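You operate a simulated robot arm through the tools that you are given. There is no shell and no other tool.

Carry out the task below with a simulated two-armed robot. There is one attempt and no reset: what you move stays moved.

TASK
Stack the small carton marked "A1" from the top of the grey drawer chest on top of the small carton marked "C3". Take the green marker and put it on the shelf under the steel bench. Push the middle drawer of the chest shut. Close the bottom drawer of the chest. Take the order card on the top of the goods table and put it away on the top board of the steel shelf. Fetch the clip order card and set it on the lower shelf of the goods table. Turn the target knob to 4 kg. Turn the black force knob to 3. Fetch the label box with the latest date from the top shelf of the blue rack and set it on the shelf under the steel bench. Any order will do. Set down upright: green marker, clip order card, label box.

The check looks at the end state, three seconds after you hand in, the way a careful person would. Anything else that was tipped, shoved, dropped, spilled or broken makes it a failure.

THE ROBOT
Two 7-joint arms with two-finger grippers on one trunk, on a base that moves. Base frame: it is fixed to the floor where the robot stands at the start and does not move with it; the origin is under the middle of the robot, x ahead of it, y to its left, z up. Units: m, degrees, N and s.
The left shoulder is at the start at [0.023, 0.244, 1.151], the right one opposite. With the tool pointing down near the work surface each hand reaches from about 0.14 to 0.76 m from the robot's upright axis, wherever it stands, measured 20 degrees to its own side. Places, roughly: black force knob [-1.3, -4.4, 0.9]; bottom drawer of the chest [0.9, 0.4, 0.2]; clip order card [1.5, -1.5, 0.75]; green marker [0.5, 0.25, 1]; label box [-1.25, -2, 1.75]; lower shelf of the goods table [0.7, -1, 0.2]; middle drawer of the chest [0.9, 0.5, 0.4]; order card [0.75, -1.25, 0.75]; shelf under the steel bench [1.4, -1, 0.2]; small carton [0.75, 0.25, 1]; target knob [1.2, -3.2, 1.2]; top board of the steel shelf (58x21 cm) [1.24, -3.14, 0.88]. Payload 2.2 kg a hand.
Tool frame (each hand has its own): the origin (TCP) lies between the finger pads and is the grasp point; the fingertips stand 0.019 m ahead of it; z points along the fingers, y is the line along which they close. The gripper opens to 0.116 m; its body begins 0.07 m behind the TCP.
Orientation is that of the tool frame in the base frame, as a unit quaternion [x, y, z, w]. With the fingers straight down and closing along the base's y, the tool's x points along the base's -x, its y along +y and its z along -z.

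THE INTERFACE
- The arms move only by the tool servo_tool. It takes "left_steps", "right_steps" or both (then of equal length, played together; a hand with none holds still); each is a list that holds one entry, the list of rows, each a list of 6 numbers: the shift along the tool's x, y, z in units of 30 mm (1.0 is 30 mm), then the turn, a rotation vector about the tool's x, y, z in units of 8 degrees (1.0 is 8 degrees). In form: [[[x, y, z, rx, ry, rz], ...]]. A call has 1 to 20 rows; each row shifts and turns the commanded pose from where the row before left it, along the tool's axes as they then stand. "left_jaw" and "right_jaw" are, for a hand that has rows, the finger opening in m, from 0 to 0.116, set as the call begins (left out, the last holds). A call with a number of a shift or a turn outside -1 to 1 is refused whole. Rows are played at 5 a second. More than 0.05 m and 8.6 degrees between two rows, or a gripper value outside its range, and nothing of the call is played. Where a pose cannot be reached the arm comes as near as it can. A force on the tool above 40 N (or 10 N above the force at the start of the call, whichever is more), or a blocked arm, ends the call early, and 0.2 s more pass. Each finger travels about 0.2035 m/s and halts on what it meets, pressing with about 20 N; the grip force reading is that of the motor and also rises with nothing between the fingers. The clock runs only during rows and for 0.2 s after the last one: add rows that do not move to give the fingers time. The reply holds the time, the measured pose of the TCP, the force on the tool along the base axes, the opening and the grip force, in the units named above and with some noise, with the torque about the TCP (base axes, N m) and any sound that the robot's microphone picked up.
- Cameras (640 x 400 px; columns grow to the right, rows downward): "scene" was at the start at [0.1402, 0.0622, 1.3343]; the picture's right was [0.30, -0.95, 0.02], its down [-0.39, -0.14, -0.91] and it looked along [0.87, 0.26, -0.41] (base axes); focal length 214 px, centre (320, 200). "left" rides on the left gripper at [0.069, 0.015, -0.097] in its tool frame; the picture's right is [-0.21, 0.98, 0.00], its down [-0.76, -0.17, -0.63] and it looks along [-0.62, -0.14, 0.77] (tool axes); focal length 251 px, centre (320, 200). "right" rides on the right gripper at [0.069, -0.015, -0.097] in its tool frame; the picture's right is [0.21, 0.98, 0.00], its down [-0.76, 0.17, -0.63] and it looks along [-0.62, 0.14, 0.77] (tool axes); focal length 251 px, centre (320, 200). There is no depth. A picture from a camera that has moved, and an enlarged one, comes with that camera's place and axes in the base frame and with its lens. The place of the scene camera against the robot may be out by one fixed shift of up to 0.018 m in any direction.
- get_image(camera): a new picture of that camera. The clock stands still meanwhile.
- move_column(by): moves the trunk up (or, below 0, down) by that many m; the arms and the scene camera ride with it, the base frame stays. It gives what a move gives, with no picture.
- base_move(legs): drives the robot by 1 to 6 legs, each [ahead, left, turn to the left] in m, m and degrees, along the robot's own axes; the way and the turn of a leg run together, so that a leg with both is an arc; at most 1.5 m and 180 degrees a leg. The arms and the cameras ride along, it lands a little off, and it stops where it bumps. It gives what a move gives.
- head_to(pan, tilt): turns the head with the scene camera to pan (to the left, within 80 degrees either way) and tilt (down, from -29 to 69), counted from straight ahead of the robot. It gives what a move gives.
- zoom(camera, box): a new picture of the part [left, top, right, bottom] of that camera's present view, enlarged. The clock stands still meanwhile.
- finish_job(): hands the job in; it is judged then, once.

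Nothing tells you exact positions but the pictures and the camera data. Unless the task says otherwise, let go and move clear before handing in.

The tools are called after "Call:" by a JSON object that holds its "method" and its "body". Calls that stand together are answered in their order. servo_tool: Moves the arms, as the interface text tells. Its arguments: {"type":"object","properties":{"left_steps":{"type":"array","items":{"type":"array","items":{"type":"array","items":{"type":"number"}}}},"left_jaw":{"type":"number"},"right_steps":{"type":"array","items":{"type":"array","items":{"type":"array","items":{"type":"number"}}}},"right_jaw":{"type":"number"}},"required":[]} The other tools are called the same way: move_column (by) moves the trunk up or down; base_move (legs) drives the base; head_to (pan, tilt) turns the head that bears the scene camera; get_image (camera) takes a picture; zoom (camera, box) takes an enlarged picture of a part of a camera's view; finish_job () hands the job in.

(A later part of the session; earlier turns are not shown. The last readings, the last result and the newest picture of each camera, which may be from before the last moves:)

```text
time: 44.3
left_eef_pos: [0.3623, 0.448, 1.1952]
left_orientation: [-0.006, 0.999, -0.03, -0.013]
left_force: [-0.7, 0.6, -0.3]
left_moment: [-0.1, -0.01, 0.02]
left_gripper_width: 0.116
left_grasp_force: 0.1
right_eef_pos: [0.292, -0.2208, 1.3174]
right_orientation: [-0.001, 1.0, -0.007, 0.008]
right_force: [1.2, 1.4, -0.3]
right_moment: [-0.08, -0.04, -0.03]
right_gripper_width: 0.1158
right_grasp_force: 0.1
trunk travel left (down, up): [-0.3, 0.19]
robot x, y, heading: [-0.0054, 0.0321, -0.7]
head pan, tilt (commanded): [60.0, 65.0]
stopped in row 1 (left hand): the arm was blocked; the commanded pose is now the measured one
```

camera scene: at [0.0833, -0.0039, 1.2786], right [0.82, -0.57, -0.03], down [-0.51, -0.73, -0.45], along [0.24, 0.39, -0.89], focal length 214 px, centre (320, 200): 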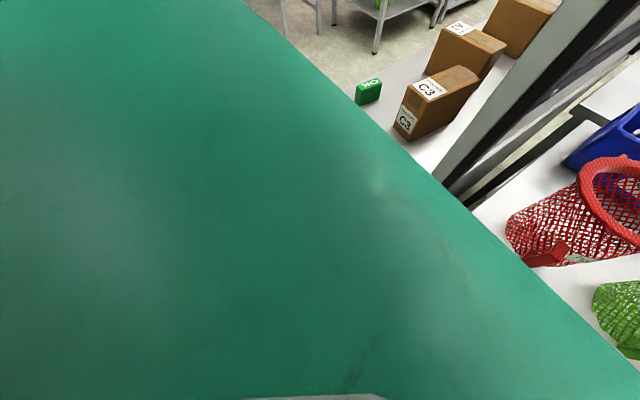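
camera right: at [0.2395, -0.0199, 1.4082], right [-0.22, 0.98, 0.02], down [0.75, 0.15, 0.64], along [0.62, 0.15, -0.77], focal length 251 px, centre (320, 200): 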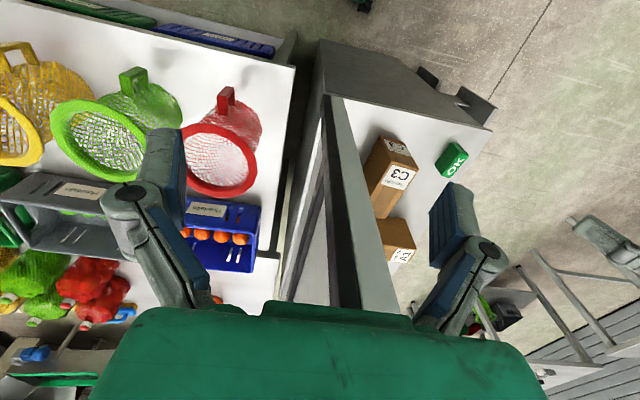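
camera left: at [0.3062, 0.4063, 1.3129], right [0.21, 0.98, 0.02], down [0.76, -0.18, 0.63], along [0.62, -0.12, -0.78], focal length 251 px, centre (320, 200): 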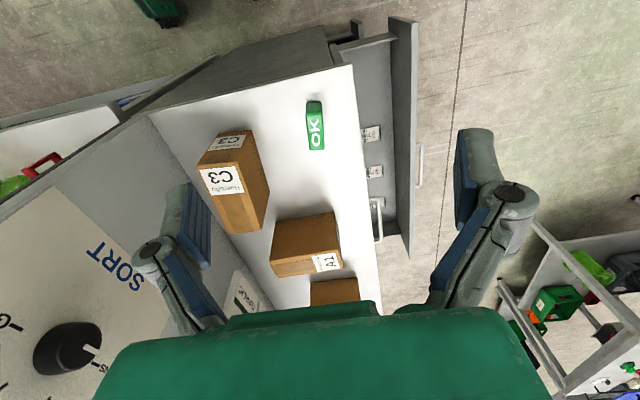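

The base is drifting slightly and the left arm keeps reporting "blocked". I'll take new pictures from all cameras, then tuck the left arm in a little and compare.

Call:
{"method": "get_image", "body": {"camera": "left"}}

Call:
{"method": "get_image", "body": {"camera": "right"}}

Call:
{"method": "head_to", "body": {"pan": 80, "tilt": 0}}

Call:
{"method": "get_image", "body": {"camera": "scene"}}

Call:
{"method": "head_to", "body": {"pan": 40, "tilt": -20}}

Call:
{"method": "get_image", "body": {"camera": "scene"}}

```text
taken
camera left: at [0.2958, 0.469, 1.2928], right [0.2, 0.98, -0.06], down [0.77, -0.12, 0.62], along [0.6, -0.17, -0.78], focal length 251 px, centre (320, 200)
```

left: 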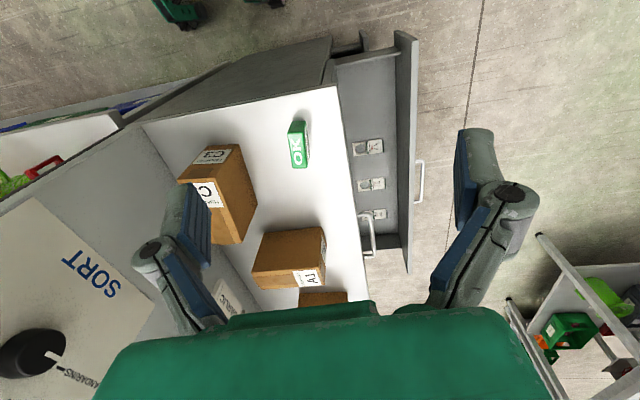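

```text
taken
camera right: at [0.221, -0.2348, 1.4114], right [-0.22, 0.98, -0.02], down [0.74, 0.18, 0.64], along [0.63, 0.13, -0.77], focal length 251 px, centre (320, 200)
```

right: 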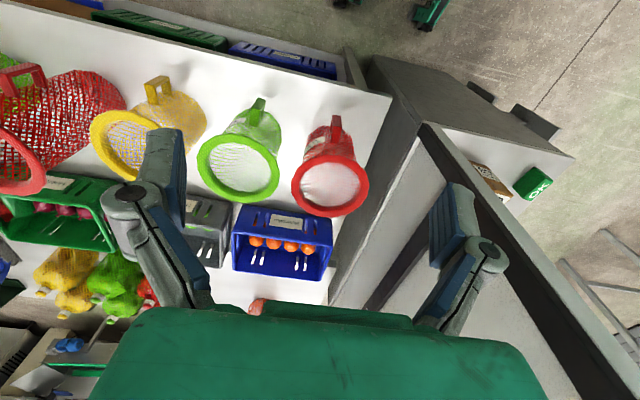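

```text
time: 45.6
left_eef_pos: [0.3638, 0.405, 1.2034]
left_orientation: [-0.004, 1.0, -0.012, -0.02]
left_force: [-0.1, -0.4, 0.2]
left_moment: [0.06, 0.01, -0.05]
left_gripper_width: 0.1161
left_grasp_force: 0.0
right_eef_pos: [0.2933, -0.2683, 1.3085]
right_orientation: [0.001, 1.0, 0.011, 0.009]
right_force: [0.7, -0.9, 0.2]
right_moment: [0.06, 0.03, 0.0]
right_gripper_width: 0.1158
right_grasp_force: 0.0
trunk travel left (down, up): [-0.3, 0.19]
robot x, y, heading: [-0.0035, 0.0252, -0.6]
head pan, tilt (commanded): [80.0, 0.0]
```

```text
taken
camera scene: at [0.0629, 0.1031, 1.3742], right [0.98, -0.18, 0.0], down [0.0, 0.01, -1.0], along [0.18, 0.98, 0.01], focal length 214 px, centre (320, 200)
```

scene: 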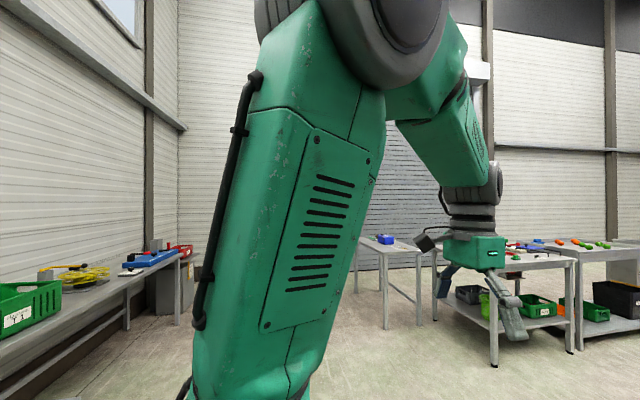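

```text
time: 46.7
left_eef_pos: [0.3639, 0.397, 1.2113]
left_orientation: [-0.004, 1.0, -0.011, -0.01]
left_force: [-0.2, -1.6, 1.5]
left_moment: [0.12, -0.01, -0.03]
left_gripper_width: 0.116
left_grasp_force: 0.0
right_eef_pos: [0.2922, -0.2755, 1.3073]
right_orientation: [0.001, 1.0, 0.013, 0.009]
right_force: [0.2, -0.8, -0.3]
right_moment: [0.08, 0.01, 0.0]
right_gripper_width: 0.116
right_grasp_force: 0.1
trunk travel left (down, up): [-0.3, 0.19]
robot x, y, heading: [-0.0037, 0.0243, -0.7]
head pan, tilt (commanded): [40.0, -20.0]
```

```text
taken
camera scene: at [0.1044, 0.0302, 1.4037], right [0.64, -0.77, -0.03], down [0.26, 0.25, -0.93], along [0.73, 0.59, 0.36], focal length 214 px, centre (320, 200)
```

scene: 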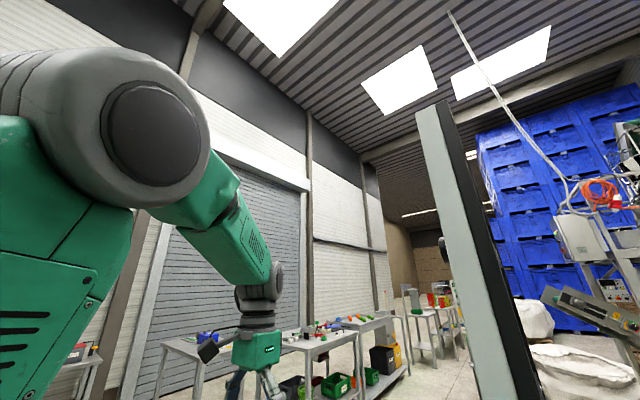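

Nothing outside touches the arm as far as I can see. I'll lower the trunk slightly as a test, to see whether the rocking changes with the posture.

Call:
{"method": "move_column", "body": {"by": -0.1}}

Call:
{"method": "head_to", "body": {"pan": 20, "tilt": 30}}

Call:
{"method": "head_to", "body": {"pan": 20, "tilt": 31}}

Call:
{"method": "head_to", "body": {"pan": 20, "tilt": 30}}

Call:
{"method": "head_to", "body": {"pan": 20, "tilt": 31}}

Call:
{"method": "head_to", "body": {"pan": 20, "tilt": 30}}

```text
time: 48.0
left_eef_pos: [0.3637, 0.4593, 1.0867]
left_orientation: [-0.006, 0.999, -0.035, -0.021]
left_force: [-1.1, 0.5, -1.0]
left_moment: [-0.08, 0.02, 0.02]
left_gripper_width: 0.116
left_grasp_force: 0.0
right_eef_pos: [0.293, -0.2083, 1.2182]
right_orientation: [-0.001, 1.0, -0.012, 0.009]
right_force: [-0.5, 1.1, 0.4]
right_moment: [-0.06, -0.01, -0.02]
right_gripper_width: 0.116
right_grasp_force: 0.1
trunk travel left (down, up): [-0.2, 0.29]
robot x, y, heading: [-0.0034, 0.0355, -0.3]
head pan, tilt (commanded): [40.0, -20.0]
```

```text
time: 49.2
left_eef_pos: [0.3641, 0.3849, 1.1131]
left_orientation: [-0.004, 1.0, -0.004, -0.013]
left_force: [0.8, -2.0, 1.1]
left_moment: [0.2, 0.11, 0.0]
left_gripper_width: 0.116
left_grasp_force: 0.1
right_eef_pos: [0.2922, -0.2895, 1.2038]
right_orientation: [0.0, 1.0, 0.019, 0.008]
right_force: [-0.6, -2.0, -0.3]
right_moment: [0.25, -0.01, -0.01]
right_gripper_width: 0.116
right_grasp_force: 0.0
trunk travel left (down, up): [-0.2, 0.29]
robot x, y, heading: [-0.007, 0.0221, -0.8]
head pan, tilt (commanded): [20.0, 30.0]
```

```text
time: 49.8
left_eef_pos: [0.3617, 0.4291, 1.0931]
left_orientation: [-0.006, 0.999, -0.022, -0.024]
left_force: [0.1, -0.3, 0.5]
left_moment: [0.01, -0.01, 0.01]
left_gripper_width: 0.116
left_grasp_force: 0.1
right_eef_pos: [0.292, -0.2411, 1.2143]
right_orientation: [0.0, 1.0, 0.0, 0.009]
right_force: [-0.2, 0.2, 0.8]
right_moment: [0.03, -0.03, -0.02]
right_gripper_width: 0.116
right_grasp_force: 0.1
trunk travel left (down, up): [-0.2, 0.29]
robot x, y, heading: [-0.002, 0.0259, -0.7]
head pan, tilt (commanded): [20.0, 31.0]
```

```text
time: 50.4
left_eef_pos: [0.3638, 0.4824, 1.0856]
left_orientation: [-0.007, 0.999, -0.043, -0.012]
left_force: [-0.9, 0.1, 0.8]
left_moment: [-0.03, -0.06, 0.02]
left_gripper_width: 0.116
left_grasp_force: 0.1
right_eef_pos: [0.2949, -0.1847, 1.222]
right_orientation: [-0.002, 1.0, -0.021, 0.009]
right_force: [1.1, 1.7, 0.0]
right_moment: [-0.17, 0.01, 0.0]
right_gripper_width: 0.116
right_grasp_force: 0.1
trunk travel left (down, up): [-0.2, 0.29]
robot x, y, heading: [-0.0066, 0.0413, -0.4]
head pan, tilt (commanded): [20.0, 30.0]
```

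```text
time: 51.0
left_eef_pos: [0.3602, 0.4148, 1.1063]
left_orientation: [-0.006, 1.0, -0.016, -0.01]
left_force: [0.5, 0.3, 0.1]
left_moment: [0.08, 0.06, -0.01]
left_gripper_width: 0.1162
left_grasp_force: 0.0
right_eef_pos: [0.2907, -0.2579, 1.2093]
right_orientation: [0.0, 1.0, 0.008, 0.009]
right_force: [-0.1, -0.9, 1.3]
right_moment: [0.03, -0.04, 0.0]
right_gripper_width: 0.1161
right_grasp_force: 0.1
trunk travel left (down, up): [-0.2, 0.29]
robot x, y, heading: [-0.007, 0.0273, -0.5]
head pan, tilt (commanded): [20.0, 31.0]
```

```text
time: 51.6
left_eef_pos: [0.3632, 0.3895, 1.1077]
left_orientation: [-0.004, 1.0, -0.006, -0.019]
left_force: [-0.1, -0.1, 0.8]
left_moment: [0.13, 0.02, 0.0]
left_gripper_width: 0.1162
left_grasp_force: 0.0
right_eef_pos: [0.2913, -0.2856, 1.2055]
right_orientation: [0.001, 1.0, 0.017, 0.009]
right_force: [-0.6, -1.0, 0.0]
right_moment: [0.19, 0.02, -0.04]
right_gripper_width: 0.1162
right_grasp_force: 0.0
trunk travel left (down, up): [-0.2, 0.29]
robot x, y, heading: [-0.0075, 0.0181, -0.4]
head pan, tilt (commanded): [20.0, 30.0]
```

The rocking neither decays nor grows. I'll try a small drive backwards, to see whether the base settles when it is re-anchored away from the furniture.

Call:
{"method": "base_move", "body": {"legs": [[-0.08, -0.02, 0.5]]}}

Call:
{"method": "head_to", "body": {"pan": 20, "tilt": 31}}

Call:
{"method": "head_to", "body": {"pan": 20, "tilt": 30}}

Call:
{"method": "head_to", "body": {"pan": 20, "tilt": 31}}

Call:
{"method": "head_to", "body": {"pan": 20, "tilt": 30}}

```text
time: 52.7
left_eef_pos: [0.2743, 0.4008, 1.1055]
left_orientation: [-0.011, 1.0, -0.017, -0.008]
left_force: [-0.6, -1.5, -0.3]
left_moment: [-0.01, -0.02, 0.02]
left_gripper_width: 0.1159
left_grasp_force: 0.0
right_eef_pos: [0.2107, -0.2725, 1.2099]
right_orientation: [-0.006, 1.0, 0.006, 0.01]
right_force: [-1.4, 0.0, -0.1]
right_moment: [-0.03, -0.1, 0.0]
right_gripper_width: 0.1159
right_grasp_force: 0.1
trunk travel left (down, up): [-0.2, 0.29]
robot x, y, heading: [-0.0889, 0.0104, -0.0]
head pan, tilt (commanded): [20.0, 30.0]
```

```text
time: 53.3
left_eef_pos: [0.274, 0.3845, 1.108]
left_orientation: [-0.009, 1.0, -0.013, -0.012]
left_force: [-0.7, -1.2, 0.3]
left_moment: [0.2, 0.0, 0.04]
left_gripper_width: 0.116
left_grasp_force: 0.1
right_eef_pos: [0.2098, -0.2901, 1.2101]
right_orientation: [-0.004, 1.0, 0.011, 0.009]
right_force: [-0.3, -3.4, -0.4]
right_moment: [0.16, 0.03, 0.03]
right_gripper_width: 0.1158
right_grasp_force: 0.0
trunk travel left (down, up): [-0.2, 0.29]
robot x, y, heading: [-0.0842, -0.0049, -0.0]
head pan, tilt (commanded): [20.0, 31.0]
```

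```text
time: 53.9
left_eef_pos: [0.2782, 0.4646, 1.0781]
left_orientation: [-0.008, 0.999, -0.046, -0.018]
left_force: [1.9, -1.4, -2.7]
left_moment: [0.09, 0.24, -0.03]
left_gripper_width: 0.116
left_grasp_force: 0.0
right_eef_pos: [0.2111, -0.2002, 1.2234]
right_orientation: [-0.003, 1.0, -0.023, 0.007]
right_force: [-1.2, -1.3, -1.3]
right_moment: [-0.02, -0.08, 0.0]
right_gripper_width: 0.1163
right_grasp_force: 0.0
trunk travel left (down, up): [-0.2, 0.29]
robot x, y, heading: [-0.0874, 0.0178, -0.3]
head pan, tilt (commanded): [20.0, 30.0]
```

```text
time: 54.5
left_eef_pos: [0.271, 0.4601, 1.089]
left_orientation: [-0.012, 0.999, -0.042, -0.006]
left_force: [-0.7, 0.5, 0.4]
left_moment: [-0.05, -0.05, 0.03]
left_gripper_width: 0.116
left_grasp_force: 0.1
right_eef_pos: [0.2084, -0.2074, 1.2237]
right_orientation: [-0.006, 1.0, -0.017, 0.011]
right_force: [-1.4, 0.5, -0.1]
right_moment: [-0.02, -0.07, -0.02]
right_gripper_width: 0.1158
right_grasp_force: 0.1
trunk travel left (down, up): [-0.2, 0.29]
robot x, y, heading: [-0.0844, 0.0145, -0.3]
head pan, tilt (commanded): [20.0, 31.0]
```

```text
time: 55.2
left_eef_pos: [0.2756, 0.3803, 1.1133]
left_orientation: [-0.011, 1.0, -0.011, -0.006]
left_force: [1.7, -2.3, 1.2]
left_moment: [0.27, 0.15, -0.02]
left_gripper_width: 0.1161
left_grasp_force: 0.0
right_eef_pos: [0.2141, -0.2934, 1.2091]
right_orientation: [-0.005, 1.0, 0.012, 0.008]
right_force: [0.0, -2.7, -0.3]
right_moment: [0.23, 0.01, 0.01]
right_gripper_width: 0.116
right_grasp_force: 0.1
trunk travel left (down, up): [-0.2, 0.29]
robot x, y, heading: [-0.0882, -0.0058, 0.1]
head pan, tilt (commanded): [20.0, 30.0]
```

The base drive works but the rocking continues. I'll try holding with the right hand only, since the left arm seems to shake on its own.

Call:
{"method": "servo_tool", "body": {"right_steps": [[[0, 0, 0, 0, 0, 0], [0, 0, 0, 0, 0, 0], [0, 0, 0, 0, 0, 0], [0, 0, 0, 0, 0, 0], [0, 0, 0, 0, 0, 0], [0, 0, 0, 0, 0, 0], [0, 0, 0, 0, 0, 0], [0, 0, 0, 0, 0, 0], [0, 0, 0, 0, 0, 0], [0, 0, 0, 0, 0, 0], [0, 0, 0, 0, 0, 0], [0, 0, 0, 0, 0, 0], [0, 0, 0, 0, 0, 0], [0, 0, 0, 0, 0, 0], [0, 0, 0, 0, 0, 0], [0, 0, 0, 0, 0, 0], [0, 0, 0, 0, 0, 0], [0, 0, 0, 0, 0, 0], [0, 0, 0, 0, 0, 0], [0, 0, 0, 0, 0, 0]]]}}

Call:
{"method": "servo_tool", "body": {"right_steps": [[[0, 0, 0, 0, 0, 0], [0, 0, 0, 0, 0, 0], [0, 0, 0, 0, 0, 0], [0, 0, 0, 0, 0, 0], [0, 0, 0, 0, 0, 0], [0, 0, 0, 0, 0, 0], [0, 0, 0, 0, 0, 0], [0, 0, 0, 0, 0, 0], [0, 0, 0, 0, 0, 0], [0, 0, 0, 0, 0, 0], [0, 0, 0, 0, 0, 0], [0, 0, 0, 0, 0, 0], [0, 0, 0, 0, 0, 0], [0, 0, 0, 0, 0, 0], [0, 0, 0, 0, 0, 0], [0, 0, 0, 0, 0, 0], [0, 0, 0, 0, 0, 0], [0, 0, 0, 0, 0, 0], [0, 0, 0, 0, 0, 0], [0, 0, 0, 0, 0, 0]]]}}

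Call:
{"method": "servo_tool", "body": {"right_steps": [[[0, 0, 0, 0, 0, 0]]]}}

Call:
{"method": "servo_tool", "body": {"right_steps": [[[0, 0, 0, 0, 0, 0]]]}}

Call:
{"method": "servo_tool", "body": {"right_steps": [[[0, 0, 0, 0, 0, 0]]]}}

Call:
{"method": "servo_tool", "body": {"right_steps": [[[0, 0, 0, 0, 0, 0]]]}}

Call:
{"method": "servo_tool", "body": {"right_steps": [[[0, 0, 0, 0, 0, 0]]]}}

```text
time: 59.6
left_eef_pos: [0.2747, 0.3835, 1.1075]
left_orientation: [-0.008, 1.0, -0.012, -0.013]
left_force: [0.0, -0.6, 0.4]
left_moment: [0.03, -0.03, 0.0]
left_gripper_width: 0.116
left_grasp_force: 0.2
right_eef_pos: [0.2101, -0.2905, 1.2108]
right_orientation: [-0.003, 1.0, 0.011, 0.008]
right_force: [0.7, 0.1, -0.1]
right_moment: [0.03, 0.02, -0.01]
right_gripper_width: 0.1159
right_grasp_force: 0.1
trunk travel left (down, up): [-0.2, 0.29]
robot x, y, heading: [-0.0811, -0.0069, -0.0]
head pan, tilt (commanded): [20.0, 30.0]
stopped in row 20 (right hand): the arm was blocked; the commanded pose is now the measured one
```

```text
time: 64.0
left_eef_pos: [0.2658, 0.44, 1.0874]
left_orientation: [-0.013, 0.999, -0.039, -0.011]
left_force: [-0.3, 1.7, -1.1]
left_moment: [-0.13, -0.08, 0.01]
left_gripper_width: 0.1159
left_grasp_force: 0.0
right_eef_pos: [0.2048, -0.2287, 1.2257]
right_orientation: [-0.007, 1.0, -0.016, 0.012]
right_force: [-0.6, 0.9, -0.1]
right_moment: [-0.15, -0.05, 0.03]
right_gripper_width: 0.1161
right_grasp_force: 0.1
trunk travel left (down, up): [-0.2, 0.29]
robot x, y, heading: [-0.0891, -0.007, 0.5]
head pan, tilt (commanded): [20.0, 30.0]
stopped in row 20 (right hand): the arm was blocked; the commanded pose is now the measured one
```

```text
time: 64.6
left_eef_pos: [0.2697, 0.3468, 1.1082]
left_orientation: [-0.008, 1.0, -0.001, -0.021]
left_force: [0.7, -1.6, 1.1]
left_moment: [0.19, 0.05, -0.01]
left_gripper_width: 0.116
left_grasp_force: 0.0
right_eef_pos: [0.2064, -0.3281, 1.206]
right_orientation: [-0.003, 1.0, 0.021, 0.008]
right_force: [0.3, -2.1, -1.3]
right_moment: [0.17, 0.02, 0.0]
right_gripper_width: 0.1158
right_grasp_force: 0.0
trunk travel left (down, up): [-0.2, 0.29]
robot x, y, heading: [-0.0854, -0.0263, 0.0]
head pan, tilt (commanded): [20.0, 30.0]
stopped in row 1 (right hand): the arm was blocked; the commanded pose is now the measured one
```

```text
time: 65.2
left_eef_pos: [0.2679, 0.3869, 1.0912]
left_orientation: [-0.01, 0.999, -0.016, -0.031]
left_force: [0.6, -1.7, -0.1]
left_moment: [0.04, 0.01, 0.02]
left_gripper_width: 0.116
left_grasp_force: 0.1
right_eef_pos: [0.2068, -0.2853, 1.2109]
right_orientation: [-0.007, 1.0, 0.007, 0.003]
right_force: [0.0, -1.3, -0.1]
right_moment: [0.08, 0.03, 0.01]
right_gripper_width: 0.1162
right_grasp_force: 0.0
trunk travel left (down, up): [-0.2, 0.29]
robot x, y, heading: [-0.0843, -0.0156, 0.5]
head pan, tilt (commanded): [20.0, 30.0]
stopped in row 1 (right hand): the arm was blocked; the commanded pose is now the measured one
```

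```text
time: 65.6
left_eef_pos: [0.2649, 0.4024, 1.0958]
left_orientation: [-0.011, 1.0, -0.021, -0.019]
left_force: [0.7, 0.2, 0.8]
left_moment: [-0.02, -0.03, -0.03]
left_gripper_width: 0.116
left_grasp_force: 0.1
right_eef_pos: [0.2049, -0.2698, 1.2173]
right_orientation: [-0.007, 1.0, 0.001, 0.011]
right_force: [-0.9, 1.2, 0.5]
right_moment: [0.01, -0.03, -0.02]
right_gripper_width: 0.1157
right_grasp_force: 0.1
trunk travel left (down, up): [-0.2, 0.29]
robot x, y, heading: [-0.0837, -0.0132, 0.2]
head pan, tilt (commanded): [20.0, 30.0]
```

```text
time: 66.0
left_eef_pos: [0.2669, 0.3967, 1.0883]
left_orientation: [-0.01, 0.999, -0.02, -0.03]
left_force: [0.5, -0.4, -0.8]
left_moment: [0.0, 0.0, 0.02]
left_gripper_width: 0.1161
left_grasp_force: 0.0
right_eef_pos: [0.2055, -0.2748, 1.2126]
right_orientation: [-0.006, 1.0, 0.002, 0.004]
right_force: [0.3, 0.2, -0.8]
right_moment: [0.04, -0.02, -0.03]
right_gripper_width: 0.116
right_grasp_force: 0.0
trunk travel left (down, up): [-0.2, 0.29]
robot x, y, heading: [-0.0887, -0.0181, 0.2]
head pan, tilt (commanded): [20.0, 30.0]
```

```text
time: 66.4
left_eef_pos: [0.2664, 0.3899, 1.0993]
left_orientation: [-0.01, 1.0, -0.017, -0.018]
left_force: [0.3, -0.6, -0.1]
left_moment: [-0.01, -0.05, 0.01]
left_gripper_width: 0.1161
left_grasp_force: 0.1
right_eef_pos: [0.204, -0.284, 1.2148]
right_orientation: [-0.007, 1.0, 0.007, 0.011]
right_force: [-0.4, -0.6, -0.3]
right_moment: [0.02, -0.02, 0.02]
right_gripper_width: 0.1159
right_grasp_force: 0.0
trunk travel left (down, up): [-0.2, 0.29]
robot x, y, heading: [-0.0889, -0.013, 0.2]
head pan, tilt (commanded): [20.0, 30.0]
```

The side sway looks smaller in the last samples. I'll keep sampling a bit longer to see the trend.

Call:
{"method": "servo_tool", "body": {"right_steps": [[[0, 0, 0, 0, 0, 0]]]}}

Call:
{"method": "servo_tool", "body": {"right_steps": [[[0, 0, 0, 0, 0, 0]]]}}

Call:
{"method": "servo_tool", "body": {"right_steps": [[[0, 0, 0, 0, 0, 0], [0, 0, 0, 0, 0, 0]]]}}

Call:
{"method": "servo_tool", "body": {"right_steps": [[[0, 0, 0, 0, 0, 0], [0, 0, 0, 0, 0, 0]]]}}

Call:
{"method": "servo_tool", "body": {"right_steps": [[[0, 0, 0, 0, 0, 0], [0, 0, 0, 0, 0, 0], [0, 0, 0, 0, 0, 0]]]}}

Call:
{"method": "servo_tool", "body": {"right_steps": [[[0, 0, 0, 0, 0, 0], [0, 0, 0, 0, 0, 0], [0, 0, 0, 0, 0, 0]]]}}

Call:
{"method": "servo_tool", "body": {"right_steps": [[[0, 0, 0, 0, 0, 0], [0, 0, 0, 0, 0, 0], [0, 0, 0, 0, 0, 0], [0, 0, 0, 0, 0, 0], [0, 0, 0, 0, 0, 0]]]}}

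```text
time: 66.8
left_eef_pos: [0.2681, 0.408, 1.0846]
left_orientation: [-0.01, 0.999, -0.026, -0.032]
left_force: [-0.4, 0.0, 0.2]
left_moment: [-0.02, 0.0, 0.03]
left_gripper_width: 0.1158
left_grasp_force: 0.0
right_eef_pos: [0.2071, -0.2609, 1.2153]
right_orientation: [-0.006, 1.0, -0.003, 0.004]
right_force: [-0.6, 0.2, 0.1]
right_moment: [-0.03, -0.01, -0.02]
right_gripper_width: 0.1161
right_grasp_force: 0.0
trunk travel left (down, up): [-0.2, 0.29]
robot x, y, heading: [-0.0869, -0.0077, 0.3]
head pan, tilt (commanded): [20.0, 30.0]
```

```text
time: 67.2
left_eef_pos: [0.2663, 0.3773, 1.1044]
left_orientation: [-0.01, 1.0, -0.011, -0.018]
left_force: [-0.8, -0.3, 1.4]
left_moment: [0.04, -0.02, 0.0]
left_gripper_width: 0.1161
left_grasp_force: 0.2
right_eef_pos: [0.2042, -0.2962, 1.2129]
right_orientation: [-0.006, 1.0, 0.011, 0.01]
right_force: [0.6, -0.6, 0.3]
right_moment: [0.08, -0.01, -0.01]
right_gripper_width: 0.1161
right_grasp_force: 0.1
trunk travel left (down, up): [-0.2, 0.29]
robot x, y, heading: [-0.0828, -0.0161, 0.3]
head pan, tilt (commanded): [20.0, 30.0]
```

```text
time: 68.0
left_eef_pos: [0.2669, 0.3517, 1.1042]
left_orientation: [-0.008, 1.0, 0.0, -0.029]
left_force: [-0.4, -0.5, 0.8]
left_moment: [0.07, -0.01, 0.01]
left_gripper_width: 0.1161
left_grasp_force: 0.1
right_eef_pos: [0.2047, -0.3248, 1.2046]
right_orientation: [-0.003, 1.0, 0.023, 0.004]
right_force: [0.5, -1.2, 0.7]
right_moment: [0.12, -0.02, -0.01]
right_gripper_width: 0.116
right_grasp_force: 0.1
trunk travel left (down, up): [-0.2, 0.29]
robot x, y, heading: [-0.0863, -0.0225, 0.2]
head pan, tilt (commanded): [20.0, 30.0]
stopped in row 2 (right hand): the arm was blocked; the commanded pose is now the measured one
```

```text
time: 68.6
left_eef_pos: [0.2671, 0.3623, 1.0927]
left_orientation: [-0.01, 0.999, -0.007, -0.038]
left_force: [0.2, -0.1, -0.3]
left_moment: [0.05, 0.01, -0.02]
left_gripper_width: 0.116
left_grasp_force: 0.1
right_eef_pos: [0.2075, -0.3104, 1.2054]
right_orientation: [-0.004, 1.0, 0.015, 0.0]
right_force: [0.4, -0.1, -0.4]
right_moment: [0.05, 0.05, 0.03]
right_gripper_width: 0.1159
right_grasp_force: 0.1
trunk travel left (down, up): [-0.2, 0.29]
robot x, y, heading: [-0.0882, -0.022, 0.2]
head pan, tilt (commanded): [20.0, 30.0]
```

```text
time: 69.4
left_eef_pos: [0.2664, 0.3726, 1.0909]
left_orientation: [-0.01, 0.999, -0.012, -0.039]
left_force: [0.3, -0.1, -0.5]
left_moment: [-0.02, 0.02, 0.01]
left_gripper_width: 0.1158
left_grasp_force: 0.0
right_eef_pos: [0.2068, -0.3014, 1.2067]
right_orientation: [-0.005, 1.0, 0.012, -0.002]
right_force: [0.1, 0.4, -1.1]
right_moment: [0.01, 0.03, -0.02]
right_gripper_width: 0.1161
right_grasp_force: 0.1
trunk travel left (down, up): [-0.2, 0.29]
robot x, y, heading: [-0.0844, -0.0233, 0.2]
head pan, tilt (commanded): [20.0, 30.0]
```

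```text
time: 70.2
left_eef_pos: [0.2667, 0.3857, 1.0874]
left_orientation: [-0.009, 0.999, -0.016, -0.038]
left_force: [-0.4, -0.3, -0.1]
left_moment: [-0.01, 0.0, -0.02]
left_gripper_width: 0.1158
left_grasp_force: 0.0
right_eef_pos: [0.2079, -0.2874, 1.2083]
right_orientation: [-0.004, 1.0, 0.006, -0.002]
right_force: [-0.2, 0.1, -0.8]
right_moment: [-0.01, 0.0, 0.0]
right_gripper_width: 0.1161
right_grasp_force: 0.0
trunk travel left (down, up): [-0.2, 0.29]
robot x, y, heading: [-0.0902, -0.0193, 0.1]
head pan, tilt (commanded): [20.0, 30.0]
```

```text
time: 71.6
left_eef_pos: [0.2641, 0.4148, 1.0829]
left_orientation: [-0.01, 0.999, -0.031, -0.027]
left_force: [0.4, 0.7, -0.5]
left_moment: [-0.12, -0.01, 0.0]
left_gripper_width: 0.1159
left_grasp_force: 0.0
right_eef_pos: [0.2026, -0.2546, 1.22]
right_orientation: [-0.006, 1.0, -0.008, 0.006]
right_force: [-0.1, 1.4, -0.2]
right_moment: [-0.17, -0.04, -0.02]
right_gripper_width: 0.1163
right_grasp_force: 0.0
trunk travel left (down, up): [-0.2, 0.29]
robot x, y, heading: [-0.0898, -0.0201, 0.4]
head pan, tilt (commanded): [20.0, 30.0]
stopped in row 5 (right hand): the arm was blocked; the commanded pose is now the measured one
```

The side sway has a period of about 0.8 s and seems self-driven. I'll lower the trunk fully to lower the weight, and check whether that calms it.

Call:
{"method": "move_column", "body": {"by": -0.2}}

Call:
{"method": "servo_tool", "body": {"right_steps": [[[0, 0, 0, 0, 0, 0], [0, 0, 0, 0, 0, 0], [0, 0, 0, 0, 0, 0], [0, 0, 0, 0, 0, 0], [0, 0, 0, 0, 0, 0]]]}}

Call:
{"method": "servo_tool", "body": {"right_steps": [[[0, 0, 0, 0, 0, 0]]]}}

Call:
{"method": "servo_tool", "body": {"right_steps": [[[0, 0, 0, 0, 0, 0]]]}}

Call:
{"method": "servo_tool", "body": {"right_steps": [[[0, 0, 0, 0, 0, 0]]]}}

Call:
{"method": "servo_tool", "body": {"right_steps": [[[0, 0, 0, 0, 0, 0]]]}}

Call:
{"method": "servo_tool", "body": {"right_steps": [[[0, 0, 0, 0, 0, 0]]]}}

Call:
{"method": "servo_tool", "body": {"right_steps": [[[0, 0, 0, 0, 0, 0]]]}}

```text
time: 73.7
left_eef_pos: [0.2643, 0.3554, 0.9049]
left_orientation: [-0.006, 1.0, -0.003, -0.025]
left_force: [-0.1, -1.2, 0.9]
left_moment: [0.17, 0.01, -0.01]
left_gripper_width: 0.1161
left_grasp_force: 0.1
right_eef_pos: [0.203, -0.3185, 1.0089]
right_orientation: [-0.004, 1.0, 0.019, 0.006]
right_force: [0.0, -1.6, 0.5]
right_moment: [0.16, -0.02, 0.03]
right_gripper_width: 0.116
right_grasp_force: 0.0
trunk travel left (down, up): [0.0, 0.49]
robot x, y, heading: [-0.087, -0.0282, 0.2]
head pan, tilt (commanded): [20.0, 30.0]
```

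```text
time: 74.9
left_eef_pos: [0.2645, 0.4016, 0.8828]
left_orientation: [-0.009, 0.999, -0.026, -0.032]
left_force: [-0.8, 0.6, -2.0]
left_moment: [-0.11, -0.01, -0.01]
left_gripper_width: 0.1161
left_grasp_force: 0.0
right_eef_pos: [0.2044, -0.269, 1.0171]
right_orientation: [-0.006, 1.0, -0.001, 0.003]
right_force: [0.4, 0.7, -0.2]
right_moment: [-0.12, 0.0, 0.0]
right_gripper_width: 0.1157
right_grasp_force: 0.0
trunk travel left (down, up): [0.0, 0.49]
robot x, y, heading: [-0.0894, -0.0228, 0.3]
head pan, tilt (commanded): [20.0, 30.0]
```

```text
time: 75.3
left_eef_pos: [0.2641, 0.3691, 0.9002]
left_orientation: [-0.007, 1.0, -0.01, -0.023]
left_force: [0.3, -0.5, -0.3]
left_moment: [0.07, -0.01, 0.01]
left_gripper_width: 0.1163
left_grasp_force: 0.0
right_eef_pos: [0.2019, -0.3046, 1.0119]
right_orientation: [-0.005, 1.0, 0.013, 0.006]
right_force: [-1.1, -0.7, -0.4]
right_moment: [0.04, 0.0, 0.0]
right_gripper_width: 0.1161
right_grasp_force: 0.0
trunk travel left (down, up): [0.0, 0.49]
robot x, y, heading: [-0.084, -0.0295, -0.0]
head pan, tilt (commanded): [20.0, 30.0]
```

```text
time: 75.7
left_eef_pos: [0.2647, 0.3942, 0.8854]
left_orientation: [-0.009, 0.999, -0.021, -0.032]
left_force: [-0.1, 0.8, 0.0]
left_moment: [-0.04, -0.01, 0.0]
left_gripper_width: 0.116
left_grasp_force: 0.0
right_eef_pos: [0.2048, -0.2755, 1.0146]
right_orientation: [-0.004, 1.0, 0.001, 0.003]
right_force: [0.3, 0.7, -0.6]
right_moment: [-0.08, 0.0, -0.02]
right_gripper_width: 0.1159
right_grasp_force: 0.1
trunk travel left (down, up): [0.0, 0.49]
robot x, y, heading: [-0.089, -0.0209, 0.1]
head pan, tilt (commanded): [20.0, 30.0]
```

```text
time: 76.1
left_eef_pos: [0.2649, 0.3761, 0.8984]
left_orientation: [-0.008, 1.0, -0.013, -0.022]
left_force: [-0.8, -0.4, 1.5]
left_moment: [0.01, -0.02, 0.0]
left_gripper_width: 0.1163
left_grasp_force: 0.2
right_eef_pos: [0.2023, -0.2968, 1.0142]
right_orientation: [-0.004, 1.0, 0.009, 0.006]
right_force: [0.0, 0.5, 0.0]
right_moment: [0.04, -0.02, 0.01]
right_gripper_width: 0.1161
right_grasp_force: 0.1
trunk travel left (down, up): [0.0, 0.49]
robot x, y, heading: [-0.089, -0.0248, -0.0]
head pan, tilt (commanded): [20.0, 30.0]
```

```text
time: 76.5
left_eef_pos: [0.264, 0.3879, 0.8884]
left_orientation: [-0.008, 0.999, -0.019, -0.032]
left_force: [-0.2, 0.5, -1.3]
left_moment: [0.03, 0.02, -0.02]
left_gripper_width: 0.1162
left_grasp_force: 0.1
right_eef_pos: [0.2038, -0.2839, 1.0136]
right_orientation: [-0.003, 1.0, 0.005, 0.003]
right_force: [0.1, -0.2, -0.9]
right_moment: [-0.02, 0.03, -0.01]
right_gripper_width: 0.116
right_grasp_force: 0.1
trunk travel left (down, up): [0.0, 0.49]
robot x, y, heading: [-0.0905, -0.025, 0.1]
head pan, tilt (commanded): [20.0, 30.0]
```

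```text
time: 76.9
left_eef_pos: [0.2635, 0.3819, 0.8963]
left_orientation: [-0.009, 1.0, -0.018, -0.022]
left_force: [-0.1, -0.6, -0.1]
left_moment: [-0.03, -0.01, 0.0]
left_gripper_width: 0.116
left_grasp_force: 0.0
right_eef_pos: [0.2026, -0.2899, 1.0145]
right_orientation: [-0.005, 1.0, 0.007, 0.007]
right_force: [0.2, -0.5, 0.2]
right_moment: [-0.01, -0.03, 0.01]
right_gripper_width: 0.1162
right_grasp_force: 0.0
trunk travel left (down, up): [0.0, 0.49]
robot x, y, heading: [-0.0871, -0.0236, 0.4]
head pan, tilt (commanded): [20.0, 30.0]
```

```text
time: 77.3
left_eef_pos: [0.2645, 0.3826, 0.889]
left_orientation: [-0.009, 0.999, -0.017, -0.031]
left_force: [0.6, -1.6, 0.3]
left_moment: [0.02, 0.02, -0.01]
left_gripper_width: 0.1161
left_grasp_force: 0.0
right_eef_pos: [0.2041, -0.2884, 1.0123]
right_orientation: [-0.004, 1.0, 0.006, 0.002]
right_force: [0.3, -0.6, -0.6]
right_moment: [0.04, 0.01, 0.01]
right_gripper_width: 0.1158
right_grasp_force: 0.1
trunk travel left (down, up): [0.0, 0.49]
robot x, y, heading: [-0.088, -0.0262, 0.2]
head pan, tilt (commanded): [20.0, 30.0]
```

With the trunk at the bottom the sway decays. I'll check that it stays calm over a longer hold.

Call:
{"method": "servo_tool", "body": {"right_steps": [[[0, 0, 0, 0, 0, 0], [0, 0, 0, 0, 0, 0], [0, 0, 0, 0, 0, 0], [0, 0, 0, 0, 0, 0], [0, 0, 0, 0, 0, 0], [0, 0, 0, 0, 0, 0], [0, 0, 0, 0, 0, 0], [0, 0, 0, 0, 0, 0], [0, 0, 0, 0, 0, 0], [0, 0, 0, 0, 0, 0]]]}}

Call:
{"method": "servo_tool", "body": {"right_steps": [[[0, 0, 0, 0, 0, 0]]]}}

Call:
{"method": "servo_tool", "body": {"right_steps": [[[0, 0, 0, 0, 0, 0], [0, 0, 0, 0, 0, 0], [0, 0, 0, 0, 0, 0], [0, 0, 0, 0, 0, 0], [0, 0, 0, 0, 0, 0], [0, 0, 0, 0, 0, 0], [0, 0, 0, 0, 0, 0], [0, 0, 0, 0, 0, 0], [0, 0, 0, 0, 0, 0], [0, 0, 0, 0, 0, 0]]]}}

Call:
{"method": "servo_tool", "body": {"right_steps": [[[0, 0, 0, 0, 0, 0]]]}}

Call:
{"method": "servo_tool", "body": {"right_steps": [[[0, 0, 0, 0, 0, 0]]]}}

```text
time: 79.5
left_eef_pos: [0.2653, 0.3983, 0.886]
left_orientation: [-0.009, 0.999, -0.024, -0.029]
left_force: [-0.1, 1.5, -1.0]
left_moment: [-0.11, -0.05, -0.01]
left_gripper_width: 0.116
left_grasp_force: 0.1
right_eef_pos: [0.2031, -0.2722, 1.016]
right_orientation: [-0.005, 1.0, 0.0, 0.005]
right_force: [-0.3, 1.0, 0.3]
right_moment: [-0.11, -0.01, 0.03]
right_gripper_width: 0.1159
right_grasp_force: 0.0
trunk travel left (down, up): [0.0, 0.49]
robot x, y, heading: [-0.0876, -0.0224, 0.3]
head pan, tilt (commanded): [20.0, 30.0]
```

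```text
time: 79.9
left_eef_pos: [0.2645, 0.3716, 0.8979]
left_orientation: [-0.007, 1.0, -0.011, -0.026]
left_force: [-0.6, -0.2, 0.7]
left_moment: [0.04, -0.01, 0.02]
left_gripper_width: 0.1162
left_grasp_force: 0.0
right_eef_pos: [0.2034, -0.3019, 1.0121]
right_orientation: [-0.003, 1.0, 0.011, 0.004]
right_force: [0.8, -0.1, -1.1]
right_moment: [0.07, 0.01, -0.01]
right_gripper_width: 0.1162
right_grasp_force: 0.1
trunk travel left (down, up): [0.0, 0.49]
robot x, y, heading: [-0.0918, -0.0265, 0.3]
head pan, tilt (commanded): [20.0, 30.0]
```

```text
time: 82.1
left_eef_pos: [0.2644, 0.3755, 0.8946]
left_orientation: [-0.007, 0.999, -0.014, -0.028]
left_force: [0.6, 0.1, 0.3]
left_moment: [0.04, -0.01, -0.02]
left_gripper_width: 0.1158
left_grasp_force: 0.1
right_eef_pos: [0.2042, -0.2966, 1.0121]
right_orientation: [-0.005, 1.0, 0.009, 0.004]
right_force: [0.5, -0.7, -0.2]
right_moment: [0.02, -0.01, 0.01]
right_gripper_width: 0.1158
right_grasp_force: 0.0
trunk travel left (down, up): [0.0, 0.49]
robot x, y, heading: [-0.0903, -0.0268, 0.2]
head pan, tilt (commanded): [20.0, 30.0]
```

```text
time: 82.5
left_eef_pos: [0.2647, 0.39, 0.8913]
left_orientation: [-0.008, 0.999, -0.021, -0.027]
left_force: [0.0, -0.4, 0.3]
left_moment: [-0.01, -0.01, -0.02]
left_gripper_width: 0.1159
left_grasp_force: 0.1
right_eef_pos: [0.2047, -0.2804, 1.0152]
right_orientation: [-0.004, 1.0, 0.003, 0.006]
right_force: [-1.2, -0.1, 0.6]
right_moment: [-0.04, 0.03, -0.01]
right_gripper_width: 0.116
right_grasp_force: 0.0
trunk travel left (down, up): [0.0, 0.49]
robot x, y, heading: [-0.0857, -0.0251, -0.0]
head pan, tilt (commanded): [20.0, 30.0]
```

```text
time: 82.9
left_eef_pos: [0.264, 0.3786, 0.8946]
left_orientation: [-0.007, 0.999, -0.014, -0.028]
left_force: [0.2, -0.3, 0.3]
left_moment: [0.06, 0.03, -0.01]
left_gripper_width: 0.116
left_grasp_force: 0.0
right_eef_pos: [0.2035, -0.294, 1.0119]
right_orientation: [-0.005, 1.0, 0.009, 0.004]
right_force: [0.3, 0.1, 0.2]
right_moment: [0.02, 0.01, -0.03]
right_gripper_width: 0.1161
right_grasp_force: 0.1
trunk travel left (down, up): [0.0, 0.49]
robot x, y, heading: [-0.0836, -0.0258, -0.1]
head pan, tilt (commanded): [20.0, 30.0]
```

At this height the sway dies down; it is a lightly damped rocking of about 0.8 s that jerky moves excite. From now on I'll move smoothly in multiples of that period and let it settle. First I'll straighten the left hand and settle.

Call:
{"method": "servo_tool", "body": {"left_steps": [[[0, 0, 0, -0.025, -0.05, 0.0125], [0, 0, 0, -0.025, -0.05, 0.0125], [0, 0, 0, -0.025, -0.05, 0.0125], [0, 0, 0, -0.025, -0.05, 0.0125], [0, 0, 0, -0.025, -0.05, 0.0125], [0, 0, 0, -0.025, -0.05, 0.0125], [0, 0, 0, -0.025, -0.05, 0.0125], [0, 0, 0, -0.025, -0.05, 0.0125], [0, 0, 0, 0, 0, 0], [0, 0, 0, 0, 0, 0], [0, 0, 0, 0, 0, 0], [0, 0, 0, 0, 0, 0], [0, 0, 0, 0, 0, 0], [0, 0, 0, 0, 0, 0], [0, 0, 0, 0, 0, 0], [0, 0, 0, 0, 0, 0]]]}}

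Call:
{"method": "move_column", "body": {"by": 0.2}}

Call:
{"method": "servo_tool", "body": {"left_steps": [[[0, 0, 0, 0, 0, 0], [0, 0, 0, 0, 0, 0], [0, 0, 0, 0, 0, 0], [0, 0, 0, 0, 0, 0], [0, 0, 0, 0, 0, 0], [0, 0, 0, 0, 0, 0], [0, 0, 0, 0, 0, 0], [0, 0, 0, 0, 0, 0], [0, 0, 0, 0, 0, 0], [0, 0, 0, 0, 0, 0], [0, 0, 0, 0, 0, 0], [0, 0, 0, 0, 0, 0], [0, 0, 0, 0, 0, 0], [0, 0, 0, 0, 0, 0], [0, 0, 0, 0, 0, 0], [0, 0, 0, 0, 0, 0]]]}}

Call:
{"method": "servo_tool", "body": {"left_steps": [[[0, 0, 0, 0, 0, 0]]]}}

Call:
{"method": "servo_tool", "body": {"left_steps": [[[0, 0, 0, 0, 0, 0]]]}}

```text
time: 86.3
left_eef_pos: [0.2638, 0.3825, 0.8943]
left_orientation: [-0.001, 1.0, -0.003, 0.002]
left_force: [-1.1, -0.2, -0.3]
left_moment: [-0.01, -0.01, 0.01]
left_gripper_width: 0.1159
left_grasp_force: 0.1
right_eef_pos: [0.2035, -0.2892, 1.0141]
right_orientation: [-0.005, 1.0, 0.007, 0.005]
right_force: [0.2, 0.1, 0.3]
right_moment: [0.01, 0.01, 0.01]
right_gripper_width: 0.1159
right_grasp_force: 0.0
trunk travel left (down, up): [0.0, 0.49]
robot x, y, heading: [-0.0882, -0.0253, 0.1]
head pan, tilt (commanded): [20.0, 30.0]
```

```text
time: 88.5
left_eef_pos: [0.2643, 0.3842, 1.0943]
left_orientation: [-0.001, 1.0, -0.002, 0.002]
left_force: [0.8, -0.7, 0.4]
left_moment: [0.0, -0.01, -0.02]
left_gripper_width: 0.1161
left_grasp_force: 0.1
right_eef_pos: [0.2032, -0.2896, 1.2138]
right_orientation: [-0.004, 1.0, 0.006, 0.005]
right_force: [-0.5, -1.1, -0.2]
right_moment: [0.03, 0.01, 0.0]
right_gripper_width: 0.1161
right_grasp_force: 0.0
trunk travel left (down, up): [-0.2, 0.29]
robot x, y, heading: [-0.0865, -0.0301, 0.1]
head pan, tilt (commanded): [20.0, 30.0]
```

```text
time: 91.9
left_eef_pos: [0.2651, 0.384, 1.0945]
left_orientation: [-0.001, 1.0, -0.003, 0.002]
left_force: [-0.2, -0.3, 0.6]
left_moment: [-0.01, 0.0, -0.01]
left_gripper_width: 0.116
left_grasp_force: 0.0
right_eef_pos: [0.2038, -0.2888, 1.2132]
right_orientation: [-0.005, 1.0, 0.008, 0.005]
right_force: [0.5, 0.2, -0.7]
right_moment: [0.02, 0.02, 0.02]
right_gripper_width: 0.116
right_grasp_force: 0.2
trunk travel left (down, up): [-0.2, 0.29]
robot x, y, heading: [-0.089, -0.0254, 0.1]
head pan, tilt (commanded): [20.0, 30.0]
```

```text
time: 92.3
left_eef_pos: [0.2633, 0.3834, 1.0939]
left_orientation: [-0.001, 1.0, -0.003, 0.002]
left_force: [-0.3, 0.0, -0.4]
left_moment: [0.04, -0.02, 0.0]
left_gripper_width: 0.1158
left_grasp_force: 0.0
right_eef_pos: [0.2037, -0.2888, 1.2139]
right_orientation: [-0.004, 1.0, 0.007, 0.004]
right_force: [1.0, 1.0, 0.5]
right_moment: [-0.02, 0.02, 0.03]
right_gripper_width: 0.1159
right_grasp_force: 0.1
trunk travel left (down, up): [-0.2, 0.29]
robot x, y, heading: [-0.087, -0.0231, 0.3]
head pan, tilt (commanded): [20.0, 30.0]
```

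```text
time: 92.7
left_eef_pos: [0.2644, 0.3823, 1.0944]
left_orientation: [-0.001, 1.0, -0.002, 0.002]
left_force: [1.2, -0.5, -0.3]
left_moment: [-0.01, 0.0, 0.02]
left_gripper_width: 0.1161
left_grasp_force: 0.0
right_eef_pos: [0.2029, -0.2884, 1.2137]
right_orientation: [-0.005, 1.0, 0.007, 0.004]
right_force: [-0.1, 0.4, 0.4]
right_moment: [-0.04, -0.01, -0.01]
right_gripper_width: 0.1161
right_grasp_force: 0.1
trunk travel left (down, up): [-0.2, 0.29]
robot x, y, heading: [-0.0856, -0.0207, -0.0]
head pan, tilt (commanded): [20.0, 30.0]
```

The robot is now calm. I'll take pictures of the chest top to measure the cartons and the marker.

Call:
{"method": "get_image", "body": {"camera": "scene"}}

Call:
{"method": "get_image", "body": {"camera": "left"}}

Call:
{"method": "zoom", "body": {"camera": "left", "box": [160, 60, 480, 260]}}

Call:
{"method": "zoom", "body": {"camera": "scene", "box": [200, 60, 440, 300]}}

```text
taken
camera scene: at [0.0487, 0.0089, 1.2252], right [0.35, -0.94, 0.0], down [-0.47, -0.17, -0.87], along [0.81, 0.3, -0.5], focal length 214 px, centre (320, 200)
```

scene: 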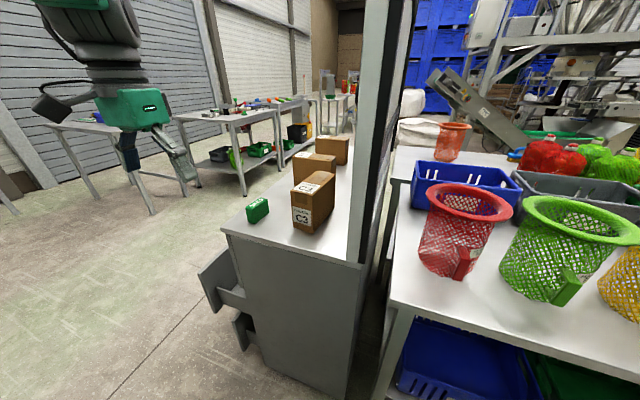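

```text
taken
camera left: at [0.1951, 0.3988, 1.1903], right [0.21, 0.98, 0.0], down [0.75, -0.16, 0.64], along [0.62, -0.14, -0.77], focal length 251 px, centre (320, 200)
```

left: 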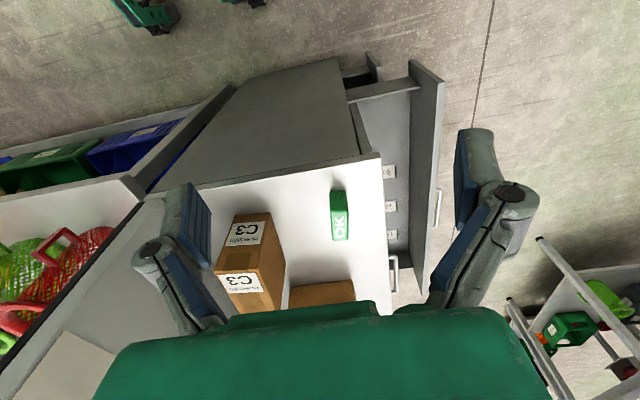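

```text
2.00 times, centred on (320, 160) of left
camera zoom: at [0.1951, 0.3988, 1.1903], right [0.21, 0.98, 0.0], down [0.75, -0.16, 0.64], along [0.62, -0.14, -0.77], focal length 503 px, centre (320, 280)
```

zoom: 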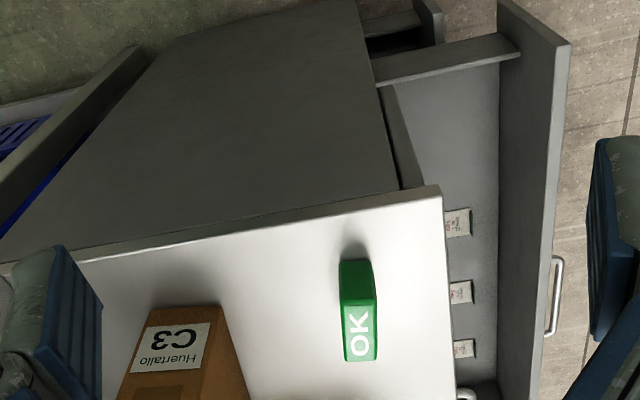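

```text
1.67 times, centred on (320, 180) of scene
camera zoom: at [0.0487, 0.0089, 1.2252], right [0.35, -0.94, 0.0], down [-0.47, -0.17, -0.87], along [0.81, 0.3, -0.5], focal length 358 px, centre (320, 233)
```

zoom: 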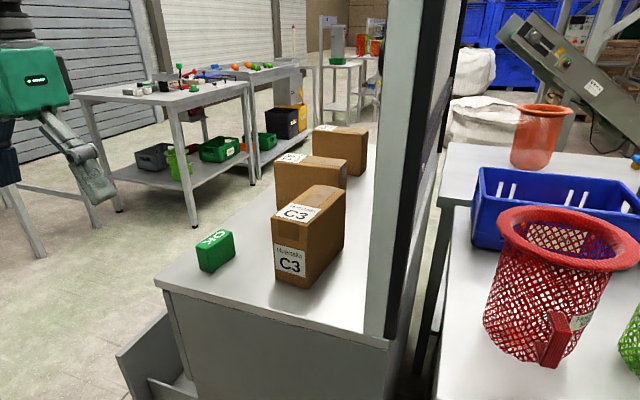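

I estimate the chest top at about z = 0.83, with its near-left corner at about (0.41, 0.45). I'll raise the left hand and bring it forward for a better look from above.

Call:
{"method": "servo_tool", "body": {"left_steps": [[[-0.4, 0, -0.4, 0, 0, 0], [-0.4, 0, -0.4, 0, 0, 0], [-0.4, 0, -0.4, 0, 0, 0], [-0.4, 0, -0.4, 0, 0, 0], [-0.4, 0, -0.4, 0, 0, 0], [-0.4, 0, -0.4, 0, 0, 0], [-0.4, 0, -0.4, 0, 0, 0], [-0.4, 0, -0.4, 0, 0, 0], [-0.4, 0, -0.4, 0, 0, 0], [-0.4, 0, -0.4, 0, 0, 0], [-0.4, 0, -0.4, 0, 0, 0], [-0.4, 0, -0.4, 0, 0, 0], [0, 0, 0, 0, 0, 0], [0, 0, 0, 0, 0, 0], [0, 0, 0, 0, 0, 0], [0, 0, 0, 0, 0, 0], [0, 0, 0, 0, 0, 0], [0, 0, 0, 0, 0, 0], [0, 0, 0, 0, 0, 0], [0, 0, 0, 0, 0, 0]]]}}

Call:
{"method": "get_image", "body": {"camera": "left"}}

Call:
{"method": "zoom", "body": {"camera": "left", "box": [160, 120, 400, 320]}}

```text
time: 96.9
left_eef_pos: [0.4078, 0.3843, 1.2394]
left_orientation: [-0.001, 1.0, -0.004, 0.002]
left_force: [0.2, 0.7, 0.3]
left_moment: [0.03, 0.02, -0.01]
left_gripper_width: 0.116
left_grasp_force: 0.1
right_eef_pos: [0.2031, -0.2888, 1.2136]
right_orientation: [-0.005, 1.0, 0.006, 0.003]
right_force: [0.1, 0.6, -0.1]
right_moment: [-0.02, -0.02, -0.01]
right_gripper_width: 0.1158
right_grasp_force: 0.1
trunk travel left (down, up): [-0.2, 0.29]
robot x, y, heading: [-0.0857, -0.0215, 0.2]
head pan, tilt (commanded): [20.0, 30.0]
```

```text
taken
camera left: at [0.338, 0.4007, 1.3354], right [0.21, 0.98, -0.01], down [0.75, -0.16, 0.64], along [0.62, -0.14, -0.77], focal length 251 px, centre (320, 200)
```

left: 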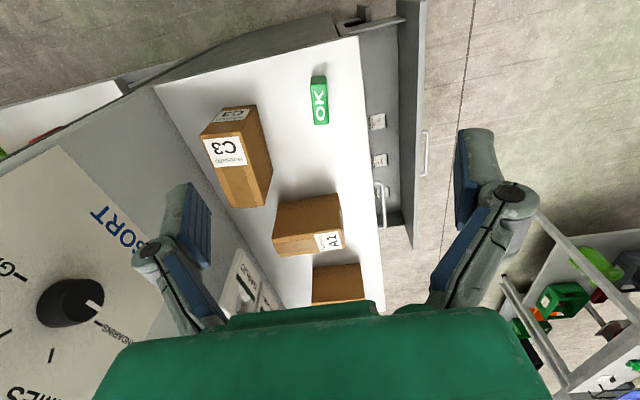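

```text
2.00 times, centred on (280, 220) of left
camera zoom: at [0.338, 0.4007, 1.3354], right [0.21, 0.98, -0.01], down [0.75, -0.16, 0.64], along [0.62, -0.14, -0.77], focal length 503 px, centre (400, 160)
```

zoom: 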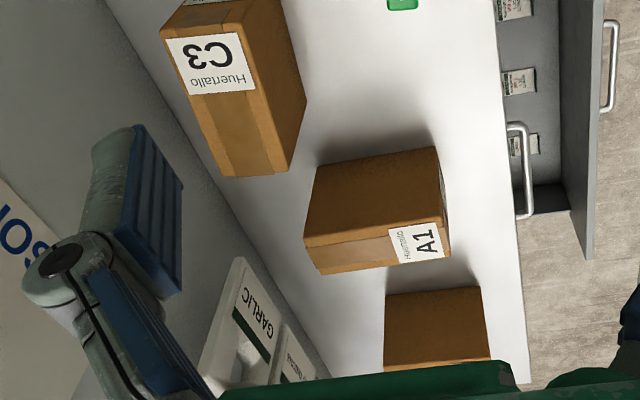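

The view is sharp and calm now. I'll zoom in on each carton and the marker to get their corners.

Call:
{"method": "zoom", "body": {"camera": "left", "box": [260, 180, 380, 260]}}

Call:
{"method": "zoom", "body": {"camera": "left", "box": [190, 90, 310, 210]}}

Call:
{"method": "zoom", "body": {"camera": "left", "box": [280, 60, 360, 140]}}

Call:
{"method": "zoom", "body": {"camera": "scene", "box": [240, 120, 360, 240]}}

```text
5.00 times, centred on (320, 220) of left
camera zoom: at [0.338, 0.4007, 1.3354], right [0.21, 0.98, -0.01], down [0.75, -0.16, 0.64], along [0.62, -0.14, -0.77], focal length 1257 px, centre (320, 100)
```

zoom: 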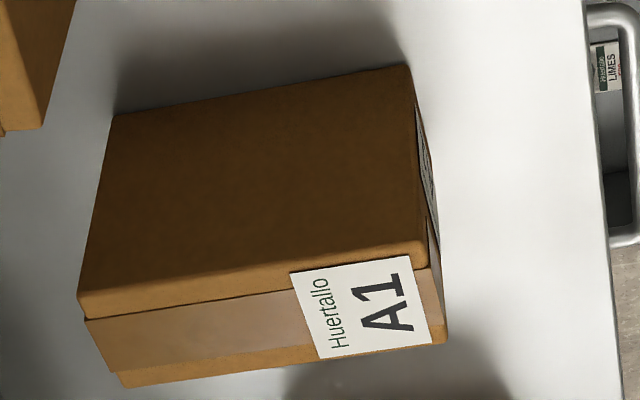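

```text
3.33 times, centred on (250, 150) of left
camera zoom: at [0.338, 0.4007, 1.3354], right [0.21, 0.98, -0.01], down [0.75, -0.16, 0.64], along [0.62, -0.14, -0.77], focal length 838 px, centre (553, 367)
```

zoom: 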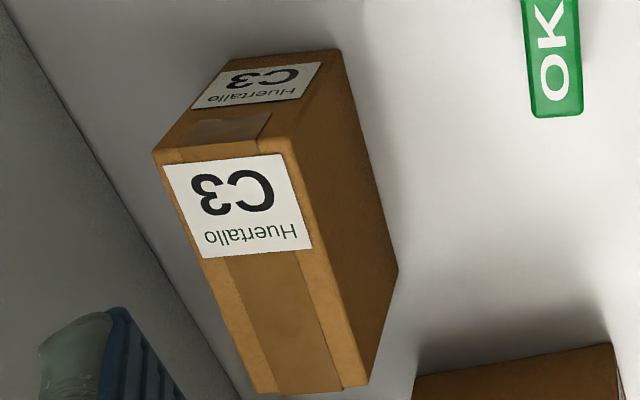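

```text
5.00 times, centred on (320, 100) of left
camera zoom: at [0.338, 0.4007, 1.3354], right [0.21, 0.98, -0.01], down [0.75, -0.16, 0.64], along [0.62, -0.14, -0.77], focal length 1257 px, centre (320, 700)
```

zoom: 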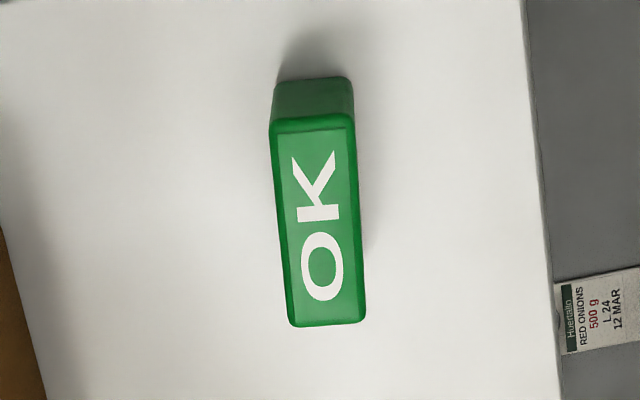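

```text
3.33 times, centred on (300, 180) of scene
camera zoom: at [0.0493, 0.0096, 1.2251], right [0.35, -0.94, 0.0], down [-0.47, -0.17, -0.86], along [0.81, 0.3, -0.5], focal length 715 px, centre (387, 267)
```

zoom: 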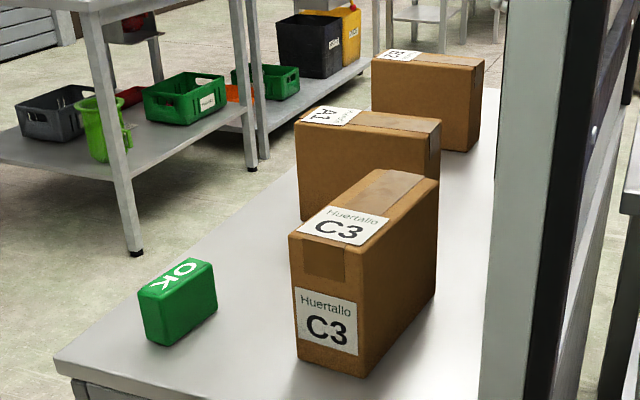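

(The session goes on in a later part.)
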